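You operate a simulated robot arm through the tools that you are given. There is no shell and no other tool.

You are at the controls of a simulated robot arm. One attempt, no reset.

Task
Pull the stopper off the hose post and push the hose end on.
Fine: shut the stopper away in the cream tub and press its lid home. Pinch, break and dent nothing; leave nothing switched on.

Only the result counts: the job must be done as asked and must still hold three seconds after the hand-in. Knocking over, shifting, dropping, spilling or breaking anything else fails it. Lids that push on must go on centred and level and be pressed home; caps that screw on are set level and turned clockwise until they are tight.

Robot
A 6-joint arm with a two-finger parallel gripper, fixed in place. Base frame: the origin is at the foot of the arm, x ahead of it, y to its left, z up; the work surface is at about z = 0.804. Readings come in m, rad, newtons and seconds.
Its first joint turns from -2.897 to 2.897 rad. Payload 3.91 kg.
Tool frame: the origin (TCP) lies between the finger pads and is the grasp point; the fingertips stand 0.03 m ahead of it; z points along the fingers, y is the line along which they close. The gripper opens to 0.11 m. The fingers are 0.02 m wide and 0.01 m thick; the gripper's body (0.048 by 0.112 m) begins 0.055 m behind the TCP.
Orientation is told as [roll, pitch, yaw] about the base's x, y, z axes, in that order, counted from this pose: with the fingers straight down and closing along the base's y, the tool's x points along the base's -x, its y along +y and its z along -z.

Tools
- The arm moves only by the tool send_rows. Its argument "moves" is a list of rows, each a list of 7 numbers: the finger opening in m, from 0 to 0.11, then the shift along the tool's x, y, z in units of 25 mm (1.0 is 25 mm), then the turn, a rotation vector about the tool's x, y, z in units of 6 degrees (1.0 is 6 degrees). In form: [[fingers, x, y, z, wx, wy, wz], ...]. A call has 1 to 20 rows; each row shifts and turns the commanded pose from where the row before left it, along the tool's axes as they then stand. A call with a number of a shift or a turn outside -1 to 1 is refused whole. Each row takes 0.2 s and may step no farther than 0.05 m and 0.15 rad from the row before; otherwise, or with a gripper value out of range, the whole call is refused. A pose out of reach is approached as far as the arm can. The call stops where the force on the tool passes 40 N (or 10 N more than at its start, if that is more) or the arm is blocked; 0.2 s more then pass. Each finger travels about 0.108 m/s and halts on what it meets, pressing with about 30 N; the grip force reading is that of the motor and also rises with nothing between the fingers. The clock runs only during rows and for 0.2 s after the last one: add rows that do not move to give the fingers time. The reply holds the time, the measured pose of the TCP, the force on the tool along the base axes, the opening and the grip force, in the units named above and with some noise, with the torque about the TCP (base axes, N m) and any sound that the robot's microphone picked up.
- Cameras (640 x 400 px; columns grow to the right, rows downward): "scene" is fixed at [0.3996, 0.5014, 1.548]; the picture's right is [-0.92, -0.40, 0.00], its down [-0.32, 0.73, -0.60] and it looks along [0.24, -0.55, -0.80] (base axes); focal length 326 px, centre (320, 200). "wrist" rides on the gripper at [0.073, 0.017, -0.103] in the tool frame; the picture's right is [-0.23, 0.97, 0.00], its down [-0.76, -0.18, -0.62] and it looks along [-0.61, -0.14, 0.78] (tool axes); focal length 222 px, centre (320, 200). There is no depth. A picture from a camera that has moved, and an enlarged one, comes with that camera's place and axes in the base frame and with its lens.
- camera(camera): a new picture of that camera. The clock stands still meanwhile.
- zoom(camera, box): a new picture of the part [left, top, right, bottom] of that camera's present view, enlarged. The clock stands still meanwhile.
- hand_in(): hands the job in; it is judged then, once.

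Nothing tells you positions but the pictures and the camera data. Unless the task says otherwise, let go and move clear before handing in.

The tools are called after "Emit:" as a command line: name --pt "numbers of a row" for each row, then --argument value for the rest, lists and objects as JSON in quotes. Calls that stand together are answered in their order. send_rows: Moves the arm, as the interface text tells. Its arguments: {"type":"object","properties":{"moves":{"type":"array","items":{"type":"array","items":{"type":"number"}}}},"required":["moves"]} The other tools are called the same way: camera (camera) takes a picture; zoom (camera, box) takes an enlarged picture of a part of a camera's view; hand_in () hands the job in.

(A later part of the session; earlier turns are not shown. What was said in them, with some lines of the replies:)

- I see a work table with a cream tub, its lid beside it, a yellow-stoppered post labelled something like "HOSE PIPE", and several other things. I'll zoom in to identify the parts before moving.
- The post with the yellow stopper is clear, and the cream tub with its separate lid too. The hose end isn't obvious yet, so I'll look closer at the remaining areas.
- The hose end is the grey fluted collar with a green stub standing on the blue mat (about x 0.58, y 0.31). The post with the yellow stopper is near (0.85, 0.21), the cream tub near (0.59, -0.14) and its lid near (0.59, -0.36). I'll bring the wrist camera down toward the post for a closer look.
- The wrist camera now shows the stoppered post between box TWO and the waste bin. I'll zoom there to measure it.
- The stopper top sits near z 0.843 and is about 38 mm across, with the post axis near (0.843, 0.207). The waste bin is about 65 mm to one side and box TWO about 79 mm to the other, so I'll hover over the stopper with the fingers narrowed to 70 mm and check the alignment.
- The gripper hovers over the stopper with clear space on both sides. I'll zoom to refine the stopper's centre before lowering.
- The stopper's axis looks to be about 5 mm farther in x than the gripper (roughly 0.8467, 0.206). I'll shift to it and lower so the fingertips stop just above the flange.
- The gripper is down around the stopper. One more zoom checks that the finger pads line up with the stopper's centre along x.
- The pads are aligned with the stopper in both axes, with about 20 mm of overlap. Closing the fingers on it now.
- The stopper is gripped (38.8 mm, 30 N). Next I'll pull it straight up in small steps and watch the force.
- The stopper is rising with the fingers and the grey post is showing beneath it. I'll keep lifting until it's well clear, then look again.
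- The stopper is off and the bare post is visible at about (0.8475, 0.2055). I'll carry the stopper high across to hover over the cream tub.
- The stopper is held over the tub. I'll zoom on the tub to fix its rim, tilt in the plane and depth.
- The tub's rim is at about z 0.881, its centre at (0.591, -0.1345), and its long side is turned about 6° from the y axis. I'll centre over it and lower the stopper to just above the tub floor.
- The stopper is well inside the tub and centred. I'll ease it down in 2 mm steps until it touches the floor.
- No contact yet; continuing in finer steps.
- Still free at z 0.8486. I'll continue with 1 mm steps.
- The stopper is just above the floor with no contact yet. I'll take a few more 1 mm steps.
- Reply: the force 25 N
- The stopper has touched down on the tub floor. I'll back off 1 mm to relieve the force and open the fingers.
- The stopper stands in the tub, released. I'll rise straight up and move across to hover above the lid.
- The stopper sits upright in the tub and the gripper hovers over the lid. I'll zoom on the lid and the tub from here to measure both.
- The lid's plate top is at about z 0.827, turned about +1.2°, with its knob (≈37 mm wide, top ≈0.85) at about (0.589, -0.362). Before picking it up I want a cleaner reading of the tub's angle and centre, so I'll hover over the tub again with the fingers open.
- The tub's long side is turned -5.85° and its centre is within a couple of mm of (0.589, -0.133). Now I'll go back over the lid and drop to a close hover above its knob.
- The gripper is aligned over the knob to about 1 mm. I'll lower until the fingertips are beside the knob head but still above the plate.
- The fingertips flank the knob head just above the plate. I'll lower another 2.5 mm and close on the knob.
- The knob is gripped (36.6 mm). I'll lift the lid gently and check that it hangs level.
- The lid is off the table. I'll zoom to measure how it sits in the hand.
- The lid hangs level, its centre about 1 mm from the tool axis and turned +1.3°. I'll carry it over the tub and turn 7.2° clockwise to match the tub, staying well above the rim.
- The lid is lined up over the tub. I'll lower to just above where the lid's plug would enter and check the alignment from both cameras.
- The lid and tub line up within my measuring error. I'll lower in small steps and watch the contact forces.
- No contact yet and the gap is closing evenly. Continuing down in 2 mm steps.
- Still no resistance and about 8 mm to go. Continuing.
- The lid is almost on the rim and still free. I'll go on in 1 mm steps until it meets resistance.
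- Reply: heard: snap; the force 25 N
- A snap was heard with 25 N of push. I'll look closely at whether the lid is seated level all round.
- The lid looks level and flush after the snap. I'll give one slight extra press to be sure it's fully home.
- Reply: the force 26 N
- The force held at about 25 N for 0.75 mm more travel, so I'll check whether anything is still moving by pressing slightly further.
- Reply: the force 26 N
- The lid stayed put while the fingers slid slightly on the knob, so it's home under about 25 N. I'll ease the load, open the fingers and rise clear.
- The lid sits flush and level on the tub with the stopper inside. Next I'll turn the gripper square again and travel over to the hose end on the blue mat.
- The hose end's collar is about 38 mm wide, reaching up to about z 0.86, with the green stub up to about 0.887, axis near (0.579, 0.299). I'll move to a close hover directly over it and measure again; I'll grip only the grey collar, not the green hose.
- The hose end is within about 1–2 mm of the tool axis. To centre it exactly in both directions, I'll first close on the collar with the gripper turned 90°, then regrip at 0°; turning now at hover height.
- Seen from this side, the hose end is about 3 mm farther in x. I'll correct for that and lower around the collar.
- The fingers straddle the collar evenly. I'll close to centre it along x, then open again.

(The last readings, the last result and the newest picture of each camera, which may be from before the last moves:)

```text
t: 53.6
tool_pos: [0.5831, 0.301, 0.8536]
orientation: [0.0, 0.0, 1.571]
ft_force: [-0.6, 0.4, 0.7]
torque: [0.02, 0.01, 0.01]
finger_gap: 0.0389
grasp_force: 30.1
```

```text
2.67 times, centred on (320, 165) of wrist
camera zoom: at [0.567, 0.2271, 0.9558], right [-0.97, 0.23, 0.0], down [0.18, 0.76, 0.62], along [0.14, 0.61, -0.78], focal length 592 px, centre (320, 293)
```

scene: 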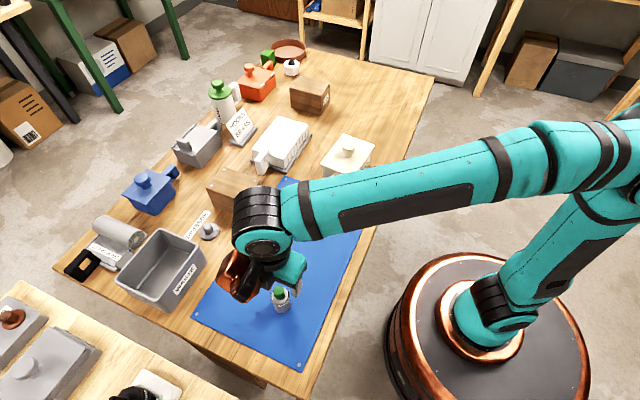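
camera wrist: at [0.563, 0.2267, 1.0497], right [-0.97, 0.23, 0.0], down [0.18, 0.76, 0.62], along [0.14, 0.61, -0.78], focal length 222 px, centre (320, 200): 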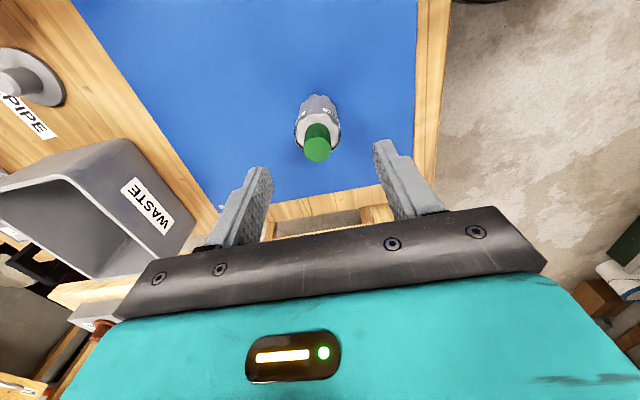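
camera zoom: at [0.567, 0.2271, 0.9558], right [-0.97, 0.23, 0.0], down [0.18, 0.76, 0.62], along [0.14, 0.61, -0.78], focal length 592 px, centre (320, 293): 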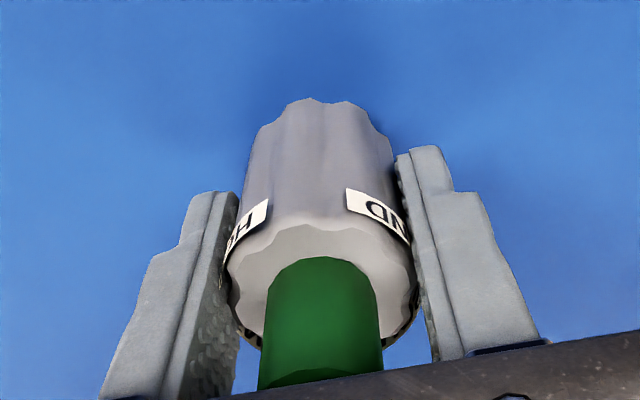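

The collar is now centred along x. I'll open, turn back to 0° around it, and close again to centre it along y.

Emit:
send_rows --pt "0.05 0 0 0 0 0 0" --pt "0.07 0 0 0 0 0 0" --pt "0.07 0 0 0 0 0 0" --pt "0.07 0 0 0 0 0 1" --pt "0.07 0 0 0 0 0 1" --pt "0.07 0 0 0 0 0 1" --pt "0.07 0 0 0 0 0 1" --pt "0.07 0 0 0 0 0 1" --pt "0.07 0 0 0 0 0 1" --pt "0.07 0 0 0 0 0 1" --pt "0.07 0 0 0 0 0 1" --pt "0.07 0 0 0 0 0 1" --pt "0.07 0 0 0 0 0 1" --pt "0.07 0 0 0 0 0 1" --pt "0.07 0 0 0 0 0 1" --pt "0.07 0 0 0 0 0 1" --pt "0.07 0 0 0 0 0 1" --pt "0.07 0 0 0 0 0 1" --pt "0.07 0 0 0 0 0 0"

Emit:
zoom --camera "wrist" --box '[220, 90, 420, 240]'

```text
t: 57.6
tool_pos: [0.5828, 0.2985, 0.8514]
orientation: [0.003, 0.001, 0.002]
ft_force: [-0.2, -0.1, 0.1]
torque: [-0.01, 0.01, 0.02]
finger_gap: 0.0701
grasp_force: 0.0
```

```text
2.67 times, centred on (320, 165) of wrist
camera zoom: at [0.511, 0.3164, 0.9553], right [0.23, 0.97, 0.0], down [0.76, -0.18, 0.62], along [0.61, -0.14, -0.78], focal length 592 px, centre (320, 293)
```

zoom: 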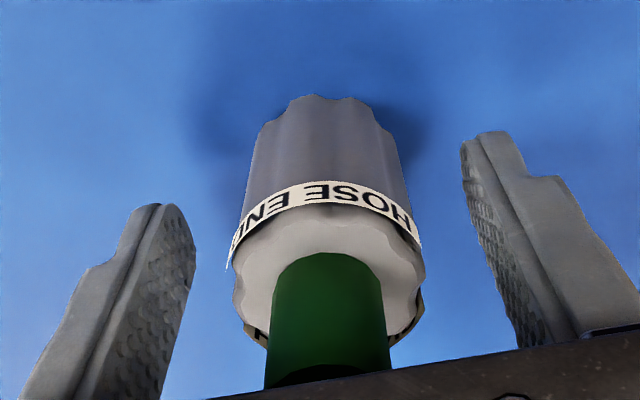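

Everything is clear around the collar. Closing at 0° to centre it along y and take the final grip.

Emit:
send_rows --pt "0.05 0 0 0 0 0 0" --pt "0.03 0 0 0 0 0 0" --pt "0.03 0 0 0 0 0 0" --pt "0.03 0 0 0 0 0 0"

Emit:
zoom --camera "wrist" --box '[220, 90, 420, 240]'

```text
t: 58.6
tool_pos: [0.5825, 0.3002, 0.8513]
orientation: [0.001, -0.001, 0.0]
ft_force: [1.1, 2.3, 2.4]
torque: [0.06, -0.04, 0.02]
finger_gap: 0.0391
grasp_force: 30.2
```

```text
2.67 times, centred on (320, 165) of wrist
camera zoom: at [0.5109, 0.3164, 0.9554], right [0.23, 0.97, 0.0], down [0.76, -0.18, 0.62], along [0.61, -0.14, -0.78], focal length 592 px, centre (320, 293)
```

zoom: 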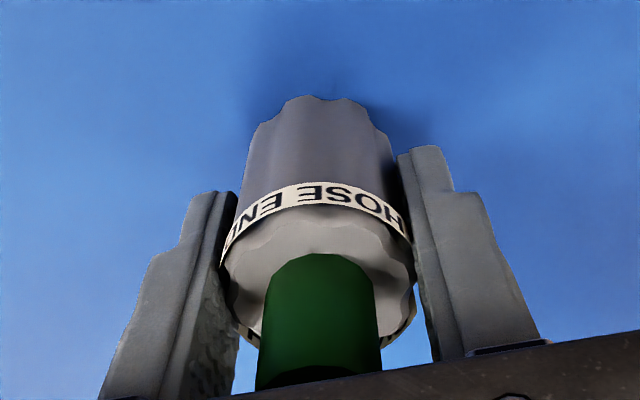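

The hose end is gripped by its collar. I'll lift it clear and carry it over to a hover above the post.

Emit:
send_rows --pt "0.03 0 0 -0.5 0 0 0" --pt "0.03 0 0 -1 0 0 0" --pt "0.03 0 0 -1 0 0 0" --pt "0.03 0 0 -1 0 0 0" --pt "0.03 0 0 -1 0 0 0" --pt "0.03 0 0 -1 0 0 0" --pt "0.03 -0.8827 -0.3177 -0.5 0 0 0" --pt "0.03 -0.8827 -0.3177 0 0 0 0" --pt "0.03 -0.8827 -0.3177 0 0 0 0" --pt "0.03 -0.8827 -0.3177 0 0 0 0" --pt "0.03 -0.8827 -0.3177 0 0 0 0" --pt "0.03 -0.8827 -0.3177 0 0 0 0" --pt "0.03 -0.8827 -0.3177 0 0 0 0" --pt "0.03 -0.8827 -0.3177 0 0 0 0" --pt "0.03 -0.8827 -0.3177 0 0 0 0" --pt "0.03 -0.8827 -0.3177 0 0 0 0" --pt "0.03 -0.8827 -0.3177 0 0 0 0" --pt "0.03 -0.8827 -0.3177 0 0 0 0" --pt "0.03 0 0 0 0 0 0" --pt "0.03 0 0 0 0 0 0"

Emit:
camera --camera "wrist"

Emit:
zoom --camera "wrist" --box '[240, 60, 400, 200]'

Emit:
zoom --camera "scene" --box '[160, 150, 280, 260]'

```text
t: 62.8
tool_pos: [0.847, 0.2039, 0.9997]
orientation: [0.002, 0.0, 0.002]
ft_force: [0.6, 0.2, 0.1]
torque: [-0.01, 0.01, -0.01]
finger_gap: 0.0388
grasp_force: 30.1
```

```text
taken
camera wrist: at [0.7761, 0.2212, 1.1039], right [0.23, 0.97, 0.0], down [0.76, -0.18, 0.62], along [0.61, -0.14, -0.78], focal length 222 px, centre (320, 200)
```

wrist: 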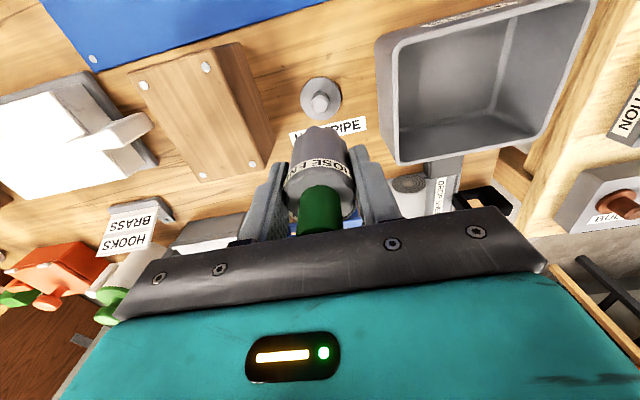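

```text
2.86 times, centred on (320, 130) of wrist
camera zoom: at [0.7761, 0.2212, 1.1039], right [0.23, 0.97, 0.0], down [0.76, -0.18, 0.62], along [0.61, -0.14, -0.78], focal length 635 px, centre (320, 400)
```

zoom: 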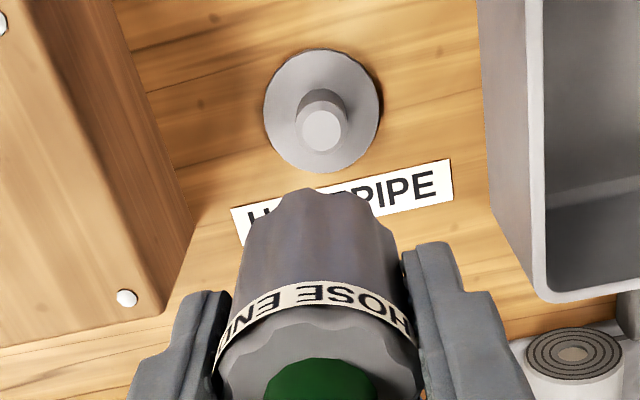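

```text
3.64 times, centred on (220, 205) of scene
camera zoom: at [0.3996, 0.5014, 1.548], right [-0.92, -0.4, 0.0], down [-0.32, 0.73, -0.6], along [0.24, -0.55, -0.8], focal length 1187 px, centre (684, 182)
```

zoom: 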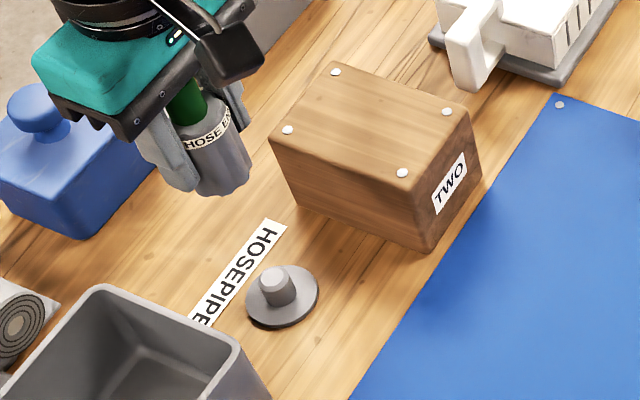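

The hose end hangs over the post with the post clearly visible below. To pin down the post's x position I'll turn 90° here and look again.

Emit:
send_rows --pt "0.03 0 0 0 0 0 -1" --pt "0.03 0 0 0 0 0 -1" --pt "0.03 0 0 0 0 0 -1" --pt "0.03 0 0 0 0 0 -1" --pt "0.03 0 0 0 0 0 -1" --pt "0.03 0 0 0 0 0 -1" --pt "0.03 0 0 0 0 0 -1" --pt "0.03 0 0 0 0 0 -1" --pt "0.03 0 0 0 0 0 -1" --pt "0.03 0 0 0 0 0 -1" --pt "0.03 0 0 0 0 0 -1" --pt "0.03 0 0 0 0 0 -1" --pt "0.03 0 0 0 0 0 -1" --pt "0.03 0 0 0 0 0 -1" --pt "0.03 0 0 0 0 0 -1" --pt "0.03 0 0 0 0 0 0" --pt "0.03 0 0 0 0 0 0"

Emit:
camera --camera "wrist"

Emit:
zoom --camera "wrist" --box '[240, 60, 400, 200]'

```text
t: 66.4
tool_pos: [0.8484, 0.2057, 1.0025]
orientation: [0.002, -0.003, 1.57]
ft_force: [-0.3, 0.0, -0.6]
torque: [-0.01, 0.03, 0.01]
finger_gap: 0.0392
grasp_force: 30.9
```

```text
taken
camera wrist: at [0.8319, 0.1322, 1.1051], right [-0.97, 0.23, 0.0], down [0.18, 0.76, 0.62], along [0.14, 0.61, -0.78], focal length 222 px, centre (320, 200)
```

wrist: 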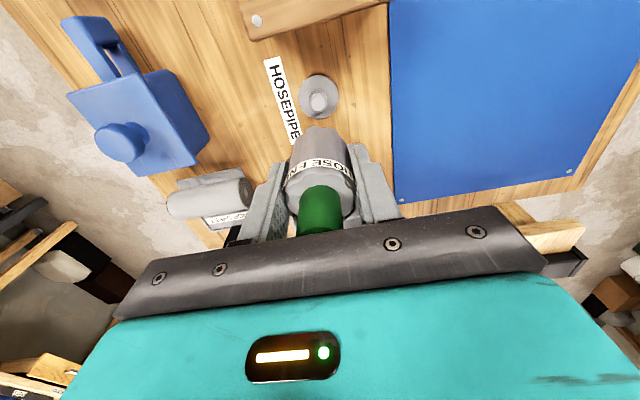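

```text
2.86 times, centred on (320, 130) of wrist
camera zoom: at [0.8319, 0.1322, 1.1051], right [-0.97, 0.23, 0.0], down [0.18, 0.76, 0.62], along [0.14, 0.61, -0.78], focal length 635 px, centre (320, 400)
```

zoom: 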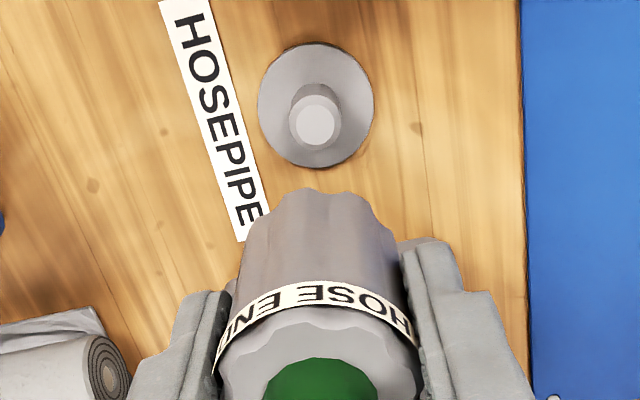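

The two views put the post about 2 mm farther in x and 0.5 mm less in y than the tool. I'll zoom tighter here to refine that.

Emit:
zoom --camera "wrist" --box '[290, 65, 350, 125]'

Emit:
zoom --camera "wrist" --box '[270, 120, 370, 210]'

```text
6.67 times, centred on (320, 95) of wrist
camera zoom: at [0.8319, 0.1322, 1.1051], right [-0.97, 0.23, 0.0], down [0.18, 0.76, 0.62], along [0.14, 0.61, -0.78], focal length 1481 px, centre (320, 900)
```

zoom: 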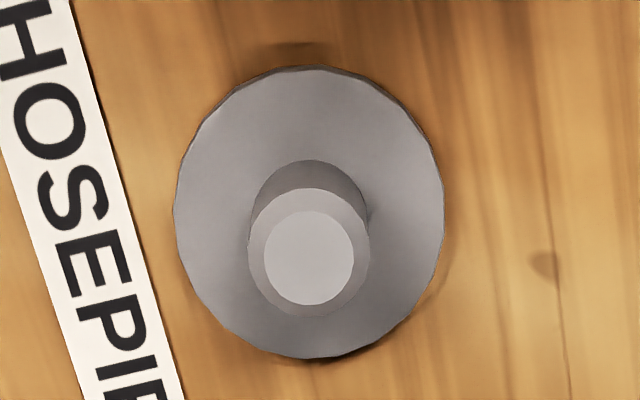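

```text
4.44 times, centred on (320, 165) of wrist
camera zoom: at [0.8319, 0.1322, 1.1051], right [-0.97, 0.23, 0.0], down [0.18, 0.76, 0.62], along [0.14, 0.61, -0.78], focal length 987 px, centre (320, 356)
```

zoom: 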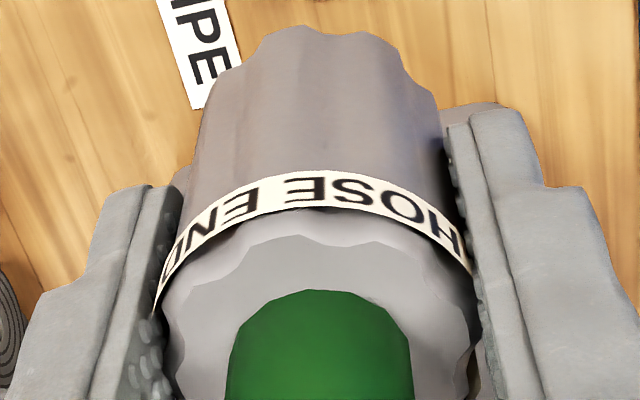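

The post is about 21 mm across with a chamfered tip, and the estimate is +2.4 mm in x and -0.5 mm in y. I'll apply that, turn back to 0°, and verify.

Emit:
send_rows --pt "0.03 0.02 -0.096 0 0 0 0" --pt "0.03 0 0 0 0 0 1" --pt "0.03 0 0 0 0 0 1" --pt "0.03 0 0 0 0 0 1" --pt "0.03 0 0 0 0 0 1" --pt "0.03 0 0 0 0 0 1" --pt "0.03 0 0 0 0 0 1" --pt "0.03 0 0 0 0 0 1" --pt "0.03 0 0 0 0 0 1" --pt "0.03 0 0 0 0 0 1" --pt "0.03 0 0 0 0 0 1" --pt "0.03 0 0 0 0 0 1" --pt "0.03 0 0 0 0 0 1" --pt "0.03 0 0 0 0 0 1" --pt "0.03 0 0 0 0 0 1" --pt "0.03 0 0 0 0 0 1" --pt "0.03 0 0 0 0 0 0" --pt "0.03 0 0 0 0 0 0"

Emit:
zoom --camera "wrist" --box '[290, 65, 350, 125]'

Emit:
zoom --camera "wrist" --box '[270, 120, 370, 210]'

Emit:
zoom --camera "scene" --box '[160, 160, 260, 250]'

```text
t: 70.2
tool_pos: [0.8508, 0.2061, 1.0019]
orientation: [0.001, 0.0, 0.0]
ft_force: [0.6, 0.6, -0.8]
torque: [-0.02, -0.01, -0.03]
finger_gap: 0.0392
grasp_force: 29.7
```

```text
6.67 times, centred on (320, 95) of wrist
camera zoom: at [0.7782, 0.2222, 1.1053], right [0.23, 0.97, 0.0], down [0.76, -0.18, 0.62], along [0.61, -0.14, -0.78], focal length 1481 px, centre (320, 900)
```

zoom: 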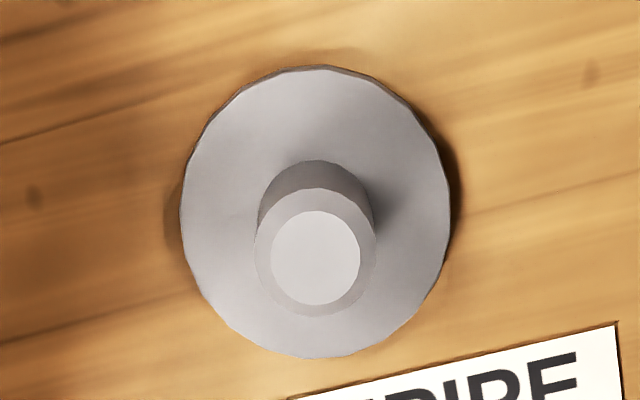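

```text
4.44 times, centred on (320, 165) of wrist
camera zoom: at [0.7782, 0.2222, 1.1053], right [0.23, 0.97, 0.0], down [0.76, -0.18, 0.62], along [0.61, -0.14, -0.78], focal length 987 px, centre (320, 356)
```

zoom: 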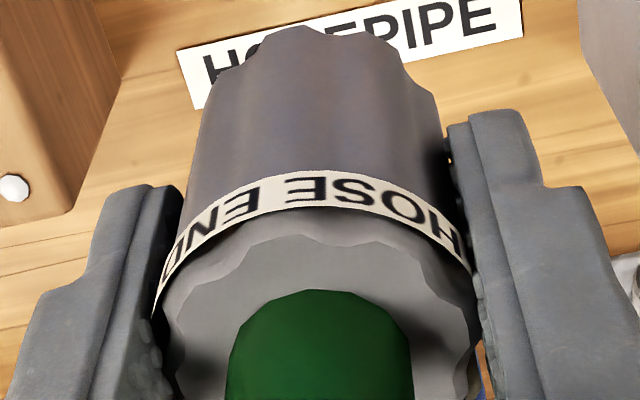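

```text
4.44 times, centred on (210, 205) of scene
camera zoom: at [0.3996, 0.5014, 1.548], right [-0.92, -0.4, 0.0], down [-0.32, 0.73, -0.6], along [0.24, -0.55, -0.8], focal length 1450 px, centre (809, 178)
```

zoom: 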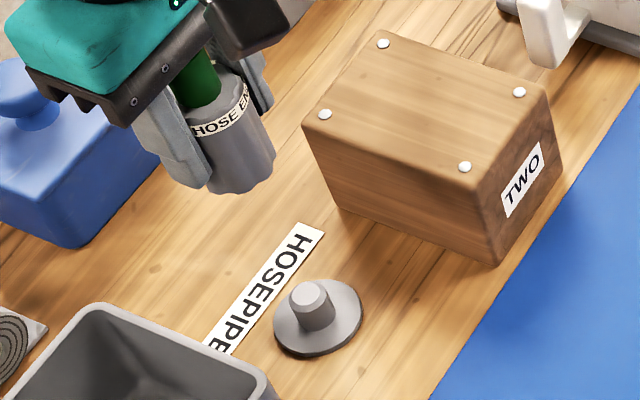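

The tight views put the post 0.7 mm less in x and 0.5 mm less in y than the tool now, which is well inside its chamfer. I'll apply that fix and lower until the hose end is a few mm above the post tip.

Emit:
send_rows --pt "0.03 0.028 -0.02 0.5 0 0 0" --pt "0.03 0 0 0.8 0 0 0" --pt "0.03 0 0 0.8 0 0 0" --pt "0.03 0 0 0.8 0 0 0" --pt "0.03 0 0 0.8 0 0 0" --pt "0.03 0 0 0.6 0 0 0" --pt "0.03 0 0 0 0 0 0" --pt "0.03 0 0 0 0 0 0"

Emit:
zoom --camera "scene" --box '[180, 190, 240, 250]'

Emit:
zoom --camera "wrist" --box '[260, 80, 380, 200]'

```text
t: 72.0
tool_pos: [0.8496, 0.2041, 0.8945]
orientation: [0.002, 0.0, 0.0]
ft_force: [0.1, 0.5, -0.7]
torque: [-0.03, -0.01, 0.01]
finger_gap: 0.0392
grasp_force: 30.2
```

```text
6.67 times, centred on (210, 220) of scene
camera zoom: at [0.3996, 0.5014, 1.548], right [-0.92, -0.4, 0.0], down [-0.32, 0.73, -0.6], along [0.24, -0.55, -0.8], focal length 2176 px, centre (1053, 67)
```

zoom: 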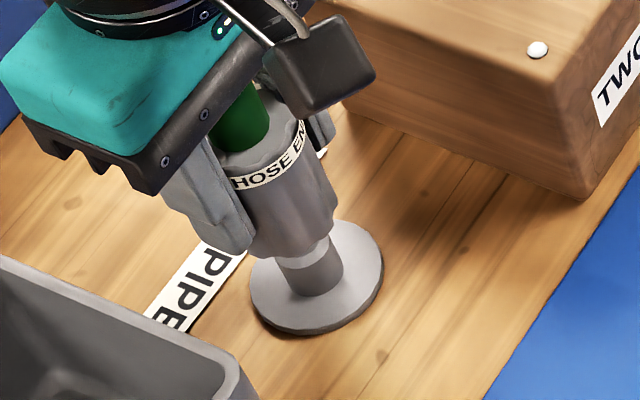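

```text
3.33 times, centred on (320, 140) of wrist
camera zoom: at [0.7788, 0.2211, 0.9972], right [0.23, 0.97, 0.0], down [0.76, -0.18, 0.62], along [0.61, -0.14, -0.78], focal length 740 px, centre (320, 400)
```

zoom: 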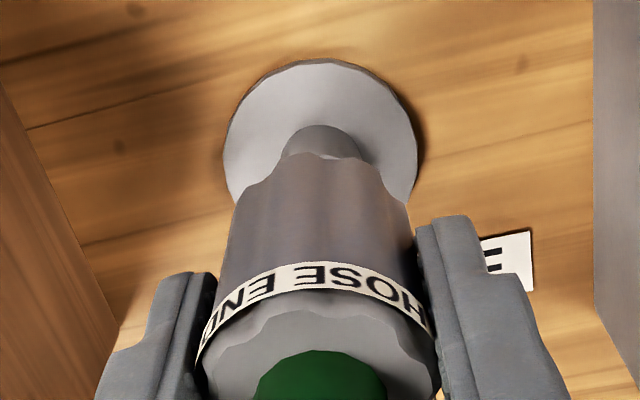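

In both views the collar's bottom is centred over the post. I'll now lower in small steps onto the tip.

Emit:
send_rows --pt "0.03 0 0 0.2 0 0 0" --pt "0.03 0 0 0.1 0 0 0" --pt "0.03 0 0 0.1 0 0 0" --pt "0.03 0 0 0.1 0 0 0"

Emit:
zoom --camera "scene" --box '[180, 190, 240, 250]'

```text
t: 73.0
tool_pos: [0.8495, 0.2028, 0.8804]
orientation: [0.0, 0.0, 0.001]
ft_force: [0.1, -0.8, -0.3]
torque: [-0.01, 0.0, -0.01]
finger_gap: 0.0388
grasp_force: 29.9
```

```text
6.67 times, centred on (210, 220) of scene
camera zoom: at [0.3996, 0.5014, 1.548], right [-0.92, -0.4, 0.0], down [-0.32, 0.73, -0.6], along [0.24, -0.55, -0.8], focal length 2176 px, centre (1053, 67)
```

zoom: 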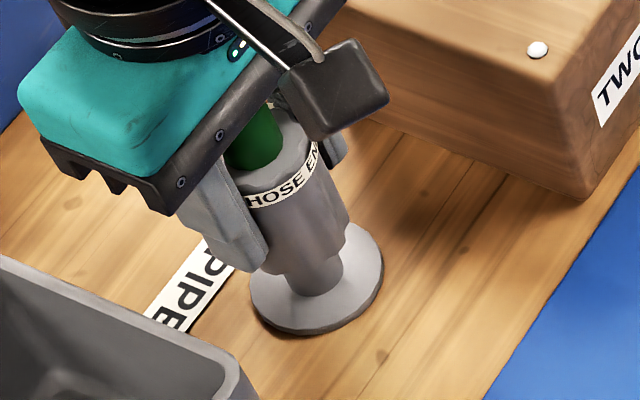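

No contact yet. Continuing down in 2 mm steps.

Emit:
send_rows --pt "0.03 0 0 0.08 0 0 0" --pt "0.03 0 0 0.08 0 0 0"

```text
t: 73.6
tool_pos: [0.8491, 0.2049, 0.8774]
orientation: [0.0, 0.0, -0.001]
ft_force: [-0.3, 1.2, -0.5]
torque: [0.03, 0.04, 0.03]
finger_gap: 0.0389
grasp_force: 29.7
```

Emit:
send_rows --pt "0.03 0 0 0.08 0 0 0" --pt "0.03 0 0 0.08 0 0 0"

```text
t: 74.2
tool_pos: [0.8497, 0.2056, 0.8737]
orientation: [0.002, 0.001, 0.0]
ft_force: [-0.3, 0.6, -0.9]
torque: [-0.02, 0.0, 0.0]
finger_gap: 0.039
grasp_force: 29.8
```

The collar is entering over the post without resistance. Continuing.

Emit:
send_rows --pt "0.03 0 0 0.08 0 0 0" --pt "0.03 0 0 0.08 0 0 0"

Emit:
zoom --camera "scene" --box '[180, 190, 240, 250]'

```text
t: 74.8
tool_pos: [0.8487, 0.2052, 0.868]
orientation: [0.001, -0.001, -0.001]
ft_force: [-0.3, 0.6, -0.7]
torque: [0.03, -0.04, 0.0]
finger_gap: 0.0388
grasp_force: 29.7
```

```text
6.67 times, centred on (210, 220) of scene
camera zoom: at [0.3996, 0.5014, 1.548], right [-0.92, -0.4, 0.0], down [-0.32, 0.73, -0.6], along [0.24, -0.55, -0.8], focal length 2176 px, centre (1053, 67)
```

zoom: 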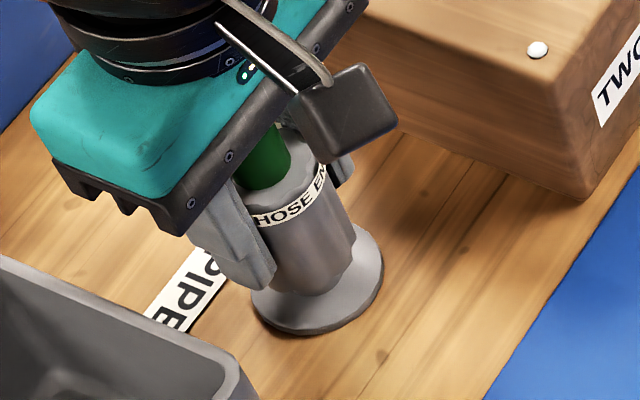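

The collar is going straight down over the post, with roughly 12–15 mm left. Continuing in small steps.

Emit:
send_rows --pt "0.03 0 0 0.08 0 0 0" --pt "0.03 0 0 0.08 0 0 0"

```text
t: 75.4
tool_pos: [0.849, 0.2045, 0.8664]
orientation: [0.001, 0.0, 0.001]
ft_force: [-0.6, 0.4, -0.8]
torque: [-0.02, 0.01, -0.02]
finger_gap: 0.0391
grasp_force: 30.0
```

Emit:
send_rows --pt "0.03 0 0 0.08 0 0 0" --pt "0.03 0 0 0.08 0 0 0"

```text
t: 76.0
tool_pos: [0.8493, 0.2048, 0.8598]
orientation: [0.003, 0.0, 0.0]
ft_force: [-0.3, -0.5, -0.8]
torque: [0.0, -0.01, 0.03]
finger_gap: 0.0391
grasp_force: 29.7
```

Emit:
send_rows --pt "0.03 0 0 0.06 0 0 0" --pt "0.03 0 0 0.06 0 0 0"

Emit:
zoom --camera "scene" --box '[180, 190, 240, 250]'

```text
t: 76.6
tool_pos: [0.849, 0.2042, 0.8584]
orientation: [0.002, 0.001, 0.001]
ft_force: [0.7, 0.8, -1.0]
torque: [-0.01, 0.01, 0.0]
finger_gap: 0.0389
grasp_force: 30.2
```

```text
6.67 times, centred on (210, 220) of scene
camera zoom: at [0.3996, 0.5014, 1.548], right [-0.92, -0.4, 0.0], down [-0.32, 0.73, -0.6], along [0.24, -0.55, -0.8], focal length 2176 px, centre (1053, 67)
```

zoom: 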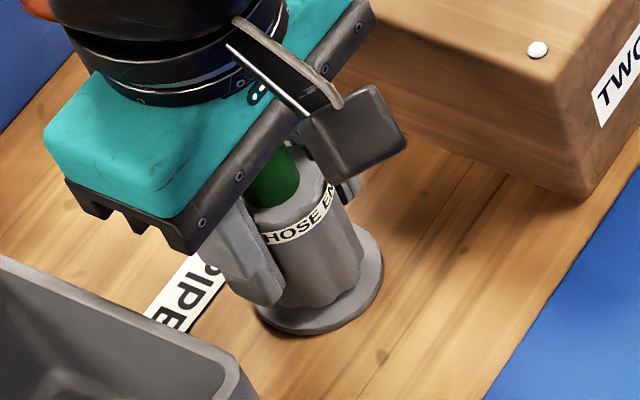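

The collar is almost down on the flange. I'll go on in 1 mm steps until it meets firm resistance.

Emit:
send_rows --pt "0.03 0 0 0.04 0 0 0" --pt "0.03 0 0 0.04 0 0 0"

```text
t: 77.2
tool_pos: [0.8496, 0.2043, 0.8564]
orientation: [0.001, 0.001, 0.001]
ft_force: [-0.1, 0.2, -0.3]
torque: [-0.02, 0.01, -0.01]
finger_gap: 0.0391
grasp_force: 30.2
```

Emit:
send_rows --pt "0.03 0 0 0.04 0 0 0" --pt "0.03 0 0 0.04 0 0 0"

```text
t: 77.8
tool_pos: [0.8502, 0.2042, 0.8556]
orientation: [0.001, -0.002, 0.001]
ft_force: [-2.5, -0.3, 4.8]
torque: [-0.09, 0.09, 0.07]
finger_gap: 0.0389
grasp_force: 29.5
```

Contact has begun (about 5 N). I'll keep pressing gently and listen for it to seat.

Emit:
send_rows --pt "0.03 0 0 0.04 0 0 0" --pt "0.03 0 0 0.02 0 0 0"

Emit:
zoom --camera "scene" --box '[180, 190, 240, 250]'

```text
t: 78.4
tool_pos: [0.8499, 0.2039, 0.8526]
orientation: [0.002, 0.0, 0.001]
ft_force: [-5.1, -2.6, 4.0]
torque: [-0.11, 0.22, 0.03]
finger_gap: 0.039
grasp_force: 29.7
```

```text
6.67 times, centred on (210, 220) of scene
camera zoom: at [0.3996, 0.5014, 1.548], right [-0.92, -0.4, 0.0], down [-0.32, 0.73, -0.6], along [0.24, -0.55, -0.8], focal length 2176 px, centre (1053, 67)
```

zoom: 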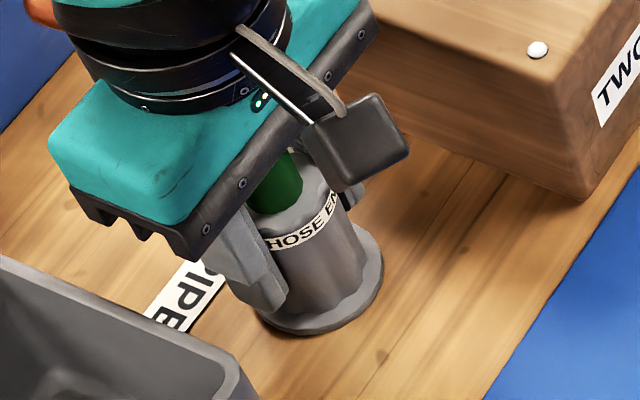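

The seat is pushing back lightly toward -x/-y, so I'm a fraction of a millimetre off. I'll shift 0.5 mm in -x and 0.25 mm in -y and continue pressing.

Emit:
send_rows --pt "0.03 0.02 -0.01 0 0 0 0" --pt "0.03 0 0 0.03 0 0 0"

```text
t: 79.0
tool_pos: [0.8499, 0.2043, 0.8529]
orientation: [0.001, -0.003, 0.001]
ft_force: [3.1, 0.8, 9.5]
torque: [-0.09, -0.02, 0.08]
finger_gap: 0.0391
grasp_force: 30.2
```

The sideways force has nearly cancelled. Pressing on.

Emit:
send_rows --pt "0.03 -0.007 0 0.03 0 0 0" --pt "0.03 0 0 0.03 0 0 0"

```text
t: 79.6
tool_pos: [0.8491, 0.2046, 0.8513]
orientation: [0.0, -0.004, 0.0]
ft_force: [3.5, 2.0, 25.4]
torque: [-0.1, -0.1, 0.14]
finger_gap: 0.0394
grasp_force: 29.9
```

The push has reached about 25 N, which is where the fingers start to slip. I'll look to see whether the collar is down on the flange.

Emit:
zoom --camera "scene" --box '[190, 200, 230, 240]'

Emit:
zoom --camera "wrist" --box '[260, 100, 380, 220]'

```text
10.00 times, centred on (210, 220) of scene
camera zoom: at [0.3996, 0.5014, 1.548], right [-0.92, -0.4, 0.0], down [-0.32, 0.73, -0.6], along [0.24, -0.55, -0.8], focal length 3264 px, centre (1420, 0)
```

zoom: 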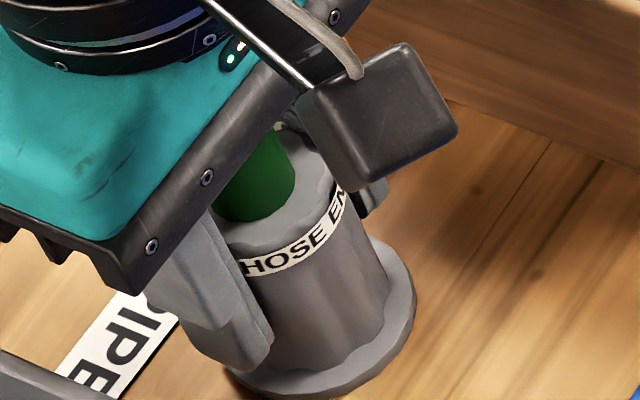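

```text
3.33 times, centred on (320, 160) of wrist
camera zoom: at [0.7775, 0.221, 0.9556], right [0.23, 0.97, 0.0], down [0.76, -0.18, 0.63], along [0.61, -0.14, -0.78], focal length 740 px, centre (320, 333)
```

zoom: 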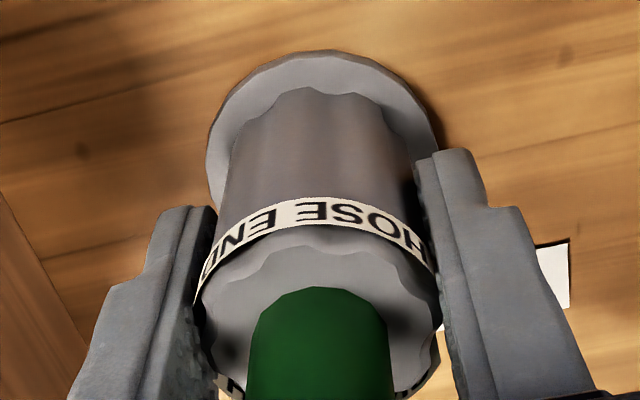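

The collar looks to be at the flange, with only about half a millimetre of finger slip and no snap heard. I'll press 1 mm more and compare.

Emit:
send_rows --pt "0.03 0 0 0.03 0 0 0" --pt "0.03 0 0 0.03 0 0 0"

Emit:
zoom --camera "wrist" --box '[260, 100, 380, 220]'

Emit:
zoom --camera "scene" --box '[190, 200, 230, 240]'

```text
t: 80.2
tool_pos: [0.8494, 0.2048, 0.8493]
orientation: [0.002, -0.002, 0.0]
ft_force: [-1.7, 0.5, 25.7]
torque: [-0.1, 0.05, 0.12]
finger_gap: 0.039
grasp_force: 30.0
```

```text
3.33 times, centred on (320, 160) of wrist
camera zoom: at [0.7775, 0.2211, 0.9532], right [0.23, 0.97, 0.0], down [0.76, -0.18, 0.62], along [0.61, -0.14, -0.78], focal length 740 px, centre (320, 333)
```

zoom: 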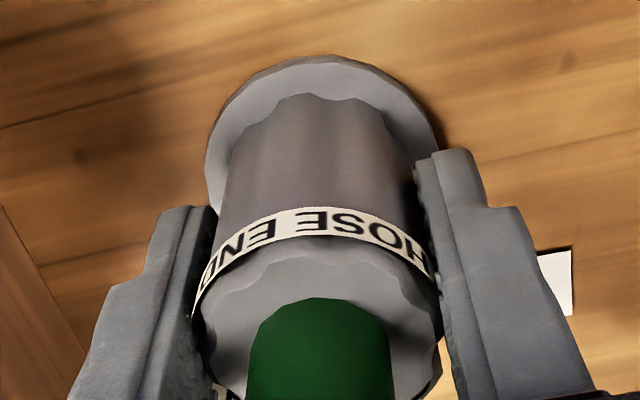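

```text
10.00 times, centred on (210, 220) of scene
camera zoom: at [0.3996, 0.5014, 1.548], right [-0.92, -0.4, 0.0], down [-0.32, 0.73, -0.6], along [0.24, -0.55, -0.8], focal length 3264 px, centre (1420, 0)
```

zoom: 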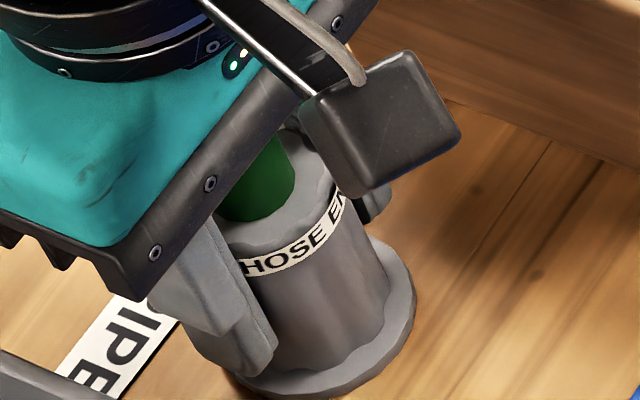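

The hose end stayed put at about 25 N while the fingers slid, so it appears to be against the flange. I'll ease off, let go and rise to inspect it.

Emit:
send_rows --pt "0.03 0 0 -0.04 0 0 0" --pt "0.045 0 0 0 0 0 0" --pt "0.065 0 0 0 0 0 0" --pt "0.065 0 0 0 0 0 0" --pt "0.065 0 0 -0.6 0 0 0" --pt "0.065 0 0 -1 0 0 0" --pt "0.065 0 0 -1 0 0 0" --pt "0.065 0 0 -1 0 0 0" --pt "0.065 0 0 -1 0 0 0" --pt "0.065 0 0 0 0 0 0"

Emit:
zoom --camera "scene" --box '[190, 200, 230, 240]'

Emit:
zoom --camera "wrist" --box '[270, 70, 370, 170]'

```text
t: 82.4
tool_pos: [0.848, 0.2045, 0.9631]
orientation: [0.001, 0.001, -0.001]
ft_force: [0.5, 0.7, -0.2]
torque: [-0.02, -0.05, -0.03]
finger_gap: 0.0649
grasp_force: 0.0
```

```text
10.00 times, centred on (210, 220) of scene
camera zoom: at [0.3996, 0.5014, 1.548], right [-0.92, -0.4, 0.0], down [-0.32, 0.73, -0.6], along [0.24, -0.55, -0.8], focal length 3264 px, centre (1420, 0)
```

zoom: 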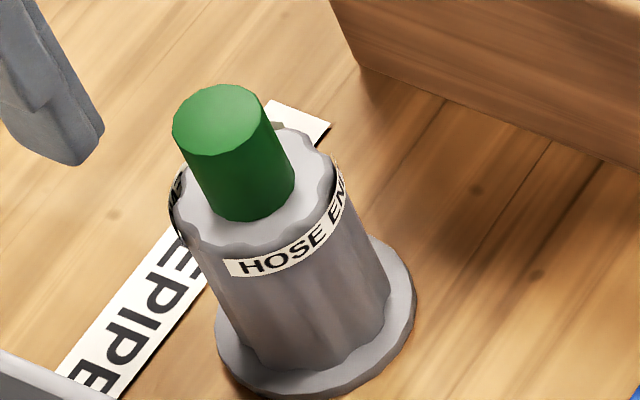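

```text
4.00 times, centred on (320, 120) of wrist
camera zoom: at [0.7768, 0.221, 1.0676], right [0.23, 0.97, 0.0], down [0.76, -0.18, 0.62], along [0.61, -0.14, -0.78], focal length 888 px, centre (320, 520)
```

zoom: 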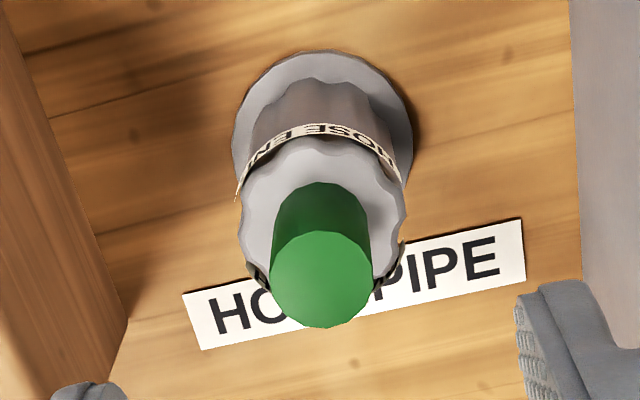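

The hose end stands upright and looks flush on the flange. To be sure it's pressed home, I'll set the fingers 29 mm apart so they straddle the green stub without touching it, and press the tips on the collar's shoulder.

Emit:
send_rows --pt "0.029 0 0 0 0 0 0" --pt "0.029 0 0 0 0 0 0" --pt "0.029 0 0 0 0 0 0" --pt "0.029 0 0 0.7 0 0 0" --pt "0.029 0 0 0.7 0 0 0" --pt "0.029 0 0 0 0 0 0"

Emit:
zoom --camera "wrist" --box '[260, 90, 380, 210]'

Emit:
zoom --camera "scene" --box '[180, 190, 240, 250]'

```text
t: 83.8
tool_pos: [0.8489, 0.2036, 0.9305]
orientation: [0.0, 0.001, 0.001]
ft_force: [-0.6, 0.2, 0.1]
torque: [-0.01, 0.0, 0.0]
finger_gap: 0.0289
grasp_force: 0.0
```

```text
3.33 times, centred on (320, 150) of wrist
camera zoom: at [0.7767, 0.2203, 1.033], right [0.23, 0.97, 0.0], down [0.76, -0.18, 0.62], along [0.61, -0.14, -0.78], focal length 740 px, centre (320, 367)
```

zoom: 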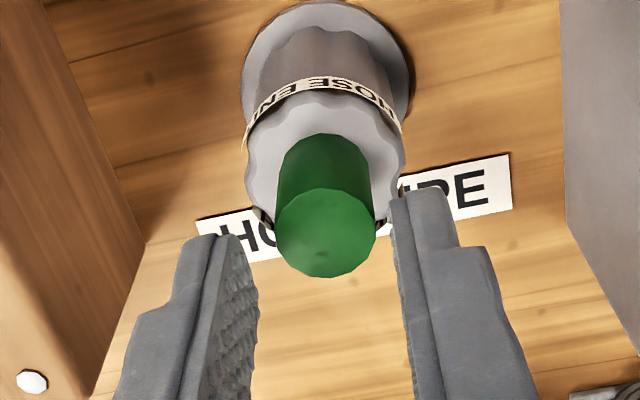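

```text
6.67 times, centred on (210, 220) of scene
camera zoom: at [0.3996, 0.5014, 1.548], right [-0.92, -0.4, 0.0], down [-0.32, 0.73, -0.6], along [0.24, -0.55, -0.8], focal length 2176 px, centre (1053, 67)
```

zoom: 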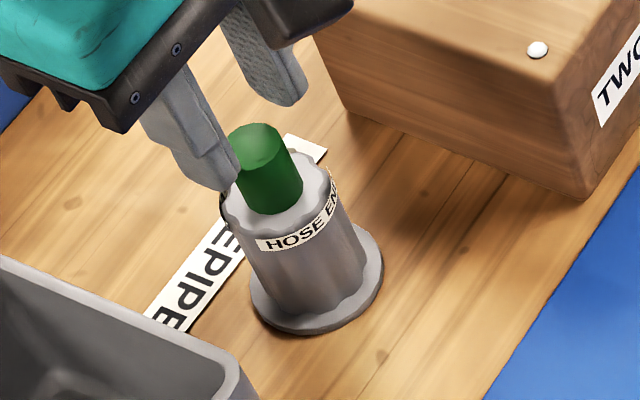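

The fingers straddle the green stub with clearance on both sides. I'll lower toward the shoulder.

Emit:
send_rows --pt "0.029 0 0 0.3 0 0 0" --pt "0.029 0 0 0.3 0 0 0" --pt "0.029 0 0 0.3 0 0 0" --pt "0.029 0 0 0.2 0 0 0"

Emit:
zoom --camera "wrist" --box '[260, 90, 380, 210]'

Emit:
zoom --camera "scene" --box '[180, 190, 240, 250]'

```text
t: 84.8
tool_pos: [0.8486, 0.2052, 0.9014]
orientation: [0.002, -0.001, 0.0]
ft_force: [0.2, 0.5, -0.2]
torque: [-0.03, -0.02, 0.0]
finger_gap: 0.0289
grasp_force: 0.1
```

```text
3.33 times, centred on (320, 150) of wrist
camera zoom: at [0.7769, 0.2212, 1.0057], right [0.23, 0.97, 0.0], down [0.76, -0.18, 0.62], along [0.61, -0.14, -0.78], focal length 740 px, centre (320, 367)
```

zoom: 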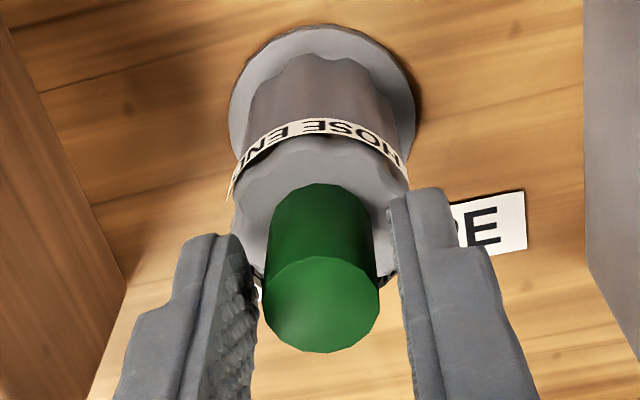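

```text
6.67 times, centred on (210, 220) of scene
camera zoom: at [0.3996, 0.5014, 1.548], right [-0.92, -0.4, 0.0], down [-0.32, 0.73, -0.6], along [0.24, -0.55, -0.8], focal length 2176 px, centre (1053, 67)
```

zoom: 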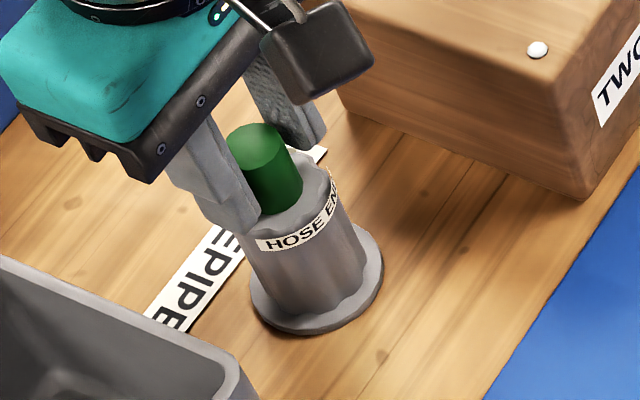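

The tips are about to reach the shoulder. I'll go down in 2 mm steps, then 1 mm.

Emit:
send_rows --pt "0.029 0 0 0.08 0 0 0" --pt "0.029 0 0 0.08 0 0 0"

```text
t: 85.4
tool_pos: [0.8504, 0.2051, 0.8995]
orientation: [0.003, 0.0, 0.001]
ft_force: [-1.1, -0.5, -0.3]
torque: [-0.04, -0.02, -0.01]
finger_gap: 0.0289
grasp_force: 0.0
```

Emit:
send_rows --pt "0.029 0 0 0.06 0 0 0" --pt "0.029 0 0 0.06 0 0 0"

```text
t: 86.0
tool_pos: [0.8498, 0.2044, 0.8969]
orientation: [0.002, -0.001, -0.001]
ft_force: [0.7, 0.7, -0.1]
torque: [0.0, 0.01, -0.02]
finger_gap: 0.0292
grasp_force: 0.0
```

Emit:
send_rows --pt "0.029 0 0 0.04 0 0 0" --pt "0.029 0 0 0.04 0 0 0"

```text
t: 86.6
tool_pos: [0.849, 0.2035, 0.8925]
orientation: [0.004, 0.0, 0.0]
ft_force: [-0.7, 0.2, -0.2]
torque: [0.01, -0.04, 0.02]
finger_gap: 0.029
grasp_force: 0.0
```

Not in contact yet. Continuing by 1 mm.

Emit:
send_rows --pt "0.029 0 0 0.04 0 0 0" --pt "0.029 0 0 0.04 0 0 0"

Emit:
zoom --camera "scene" --box '[180, 190, 240, 250]'

Emit:
zoom --camera "wrist" --box '[260, 90, 380, 210]'

```text
t: 87.2
tool_pos: [0.8496, 0.2058, 0.8933]
orientation: [0.002, -0.005, 0.0]
ft_force: [5.2, 0.2, 13.7]
torque: [0.0, -0.15, 0.01]
finger_gap: 0.0291
grasp_force: 0.0
```

```text
6.67 times, centred on (210, 220) of scene
camera zoom: at [0.3996, 0.5014, 1.548], right [-0.92, -0.4, 0.0], down [-0.32, 0.73, -0.6], along [0.24, -0.55, -0.8], focal length 2176 px, centre (1053, 67)
```

zoom: 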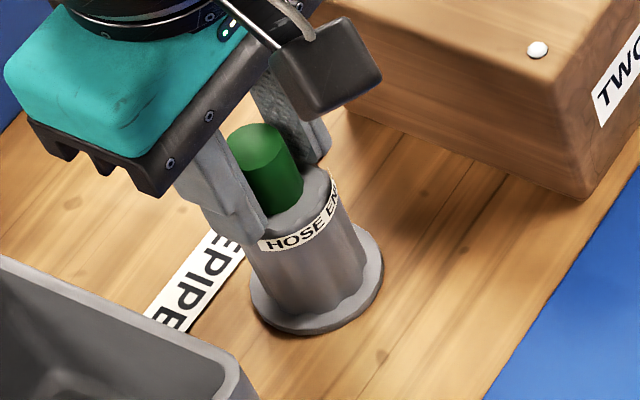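

```text
3.33 times, centred on (320, 150) of wrist
camera zoom: at [0.7771, 0.2208, 0.9966], right [0.23, 0.97, 0.0], down [0.76, -0.18, 0.63], along [0.61, -0.14, -0.78], focal length 740 px, centre (320, 367)
```

zoom: 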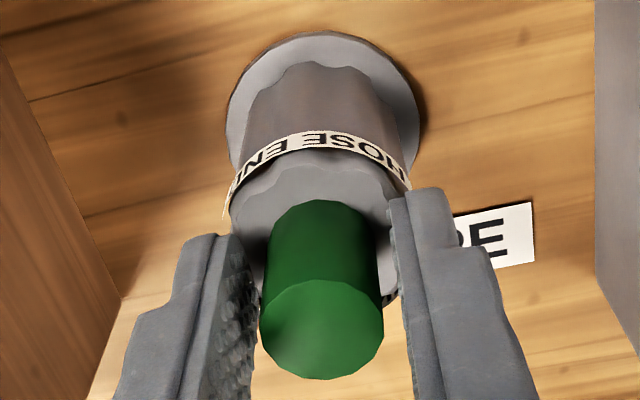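

The tips are on the shoulder (about 14 N). I'll increase the push in sub-millimetre steps.

Emit:
send_rows --pt "0.029 0 0 0.03 0 0 0"

```text
t: 87.6
tool_pos: [0.8495, 0.2045, 0.8937]
orientation: [0.001, -0.003, 0.001]
ft_force: [5.5, -0.1, 22.2]
torque: [-0.01, -0.19, 0.01]
finger_gap: 0.0291
grasp_force: 0.1
```

Emit:
send_rows --pt "0.029 0 0 0.03 0 0 0"

```text
t: 88.0
tool_pos: [0.8495, 0.2049, 0.8926]
orientation: [0.002, -0.004, 0.0]
ft_force: [6.0, 0.8, 37.2]
torque: [-0.04, -0.15, 0.03]
finger_gap: 0.0289
grasp_force: 0.0
```

The push reached 37 N with no further movement, so the hose end is home against the flange. I'll rise straight off and move clear.

Emit:
send_rows --pt "0.029 0 0 -0.06 0 0 0" --pt "0.029 0 0 -0.3 0 0 0" --pt "0.029 0 0 -0.8 0 0 0" --pt "0.029 0 0 -1 0 0 0" --pt "0.029 0 0 -1 0 0 0" --pt "0.029 0 0 -1 0 0 0" --pt "0.029 0 0 -1 0 0 0" --pt "0.029 0 0 -1 0 0 0" --pt "0.06 0 0 -1 0 0 0" --pt "0.06 0 0 -1 0 0 0" --pt "0.06 1 0 -1 0 0 0" --pt "0.06 1 0 0 0 0 0" --pt "0.06 1 0 0 0 0 0" --pt "0.06 1 0 0 0 0 0" --pt "0.06 1 0 0 0 0 0" --pt "0.06 1 0 0 0 0 0" --pt "0.06 0 0 0 0 0 0"

Emit:
camera --camera "scene"

Emit:
zoom --camera "scene" --box '[190, 200, 230, 240]'

Emit:
zoom --camera "scene" --box '[315, 120, 385, 200]'

Emit:
camera --camera "wrist"

```text
t: 91.6
tool_pos: [0.6982, 0.2046, 1.1203]
orientation: [0.002, 0.0, -0.001]
ft_force: [0.5, -0.1, 0.7]
torque: [-0.04, -0.01, 0.02]
finger_gap: 0.0602
grasp_force: 0.1
```

```text
taken
```

scene: 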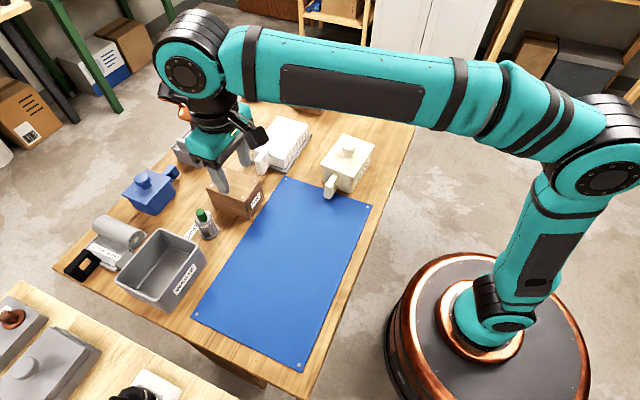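

```text
10.00 times, centred on (210, 220) of scene
camera zoom: at [0.3996, 0.5014, 1.548], right [-0.92, -0.4, 0.0], down [-0.32, 0.73, -0.6], along [0.24, -0.55, -0.8], focal length 3264 px, centre (1420, 0)
```

zoom: 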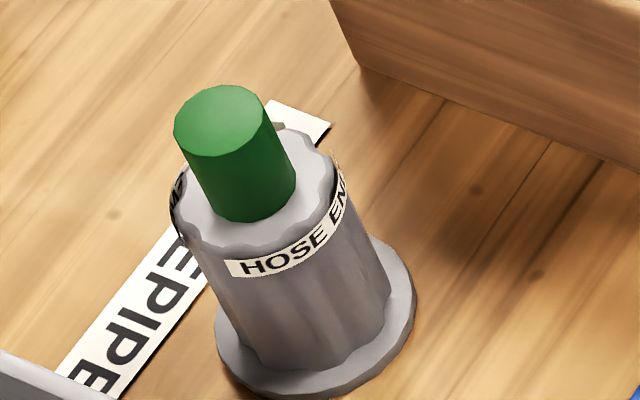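

```text
5.00 times, centred on (350, 160) of scene
camera zoom: at [0.3996, 0.5014, 1.548], right [-0.92, -0.4, 0.0], down [-0.32, 0.73, -0.6], along [0.24, -0.55, -0.8], focal length 1632 px, centre (170, 400)
```

zoom: 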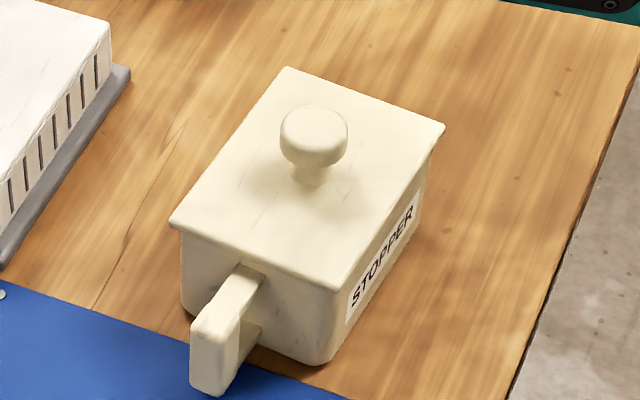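

```text
taken
camera wrist: at [0.6269, 0.2213, 1.2242], right [0.23, 0.97, 0.0], down [0.76, -0.18, 0.62], along [0.61, -0.14, -0.78], focal length 222 px, centre (320, 200)
```

wrist: 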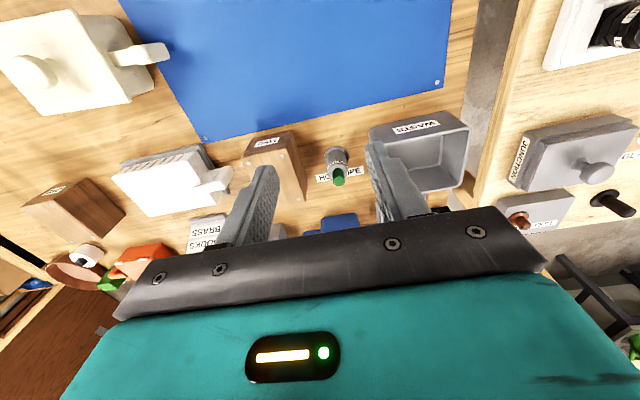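

The hose end is upright and fully down on the post. The cream tub is closed with its lid level, the stopper is inside, and nothing else has moved; the gripper is empty and clear, so I'm handing in.

Emit:
hand_in

```text
The job is handed in.
```

I've handed the job in, and every part of it looked done in the last pictures; I haven't been told how it was judged.

- **Stopper:** It came straight off the post and stands upright in the cream tub.
- **Lid:** It went on level and centred. I heard it snap, and it stayed put under about 25 N.
- **Hose end:** It is on the post, down to the flange. I held it only by the grey collar, never the green hose. There was no snap, but pressing the collar with 37 N moved it no further, so I take it to be home.

Nothing else on the table looked moved or damaged, and I touched no switches. The gripper is empty and clear.
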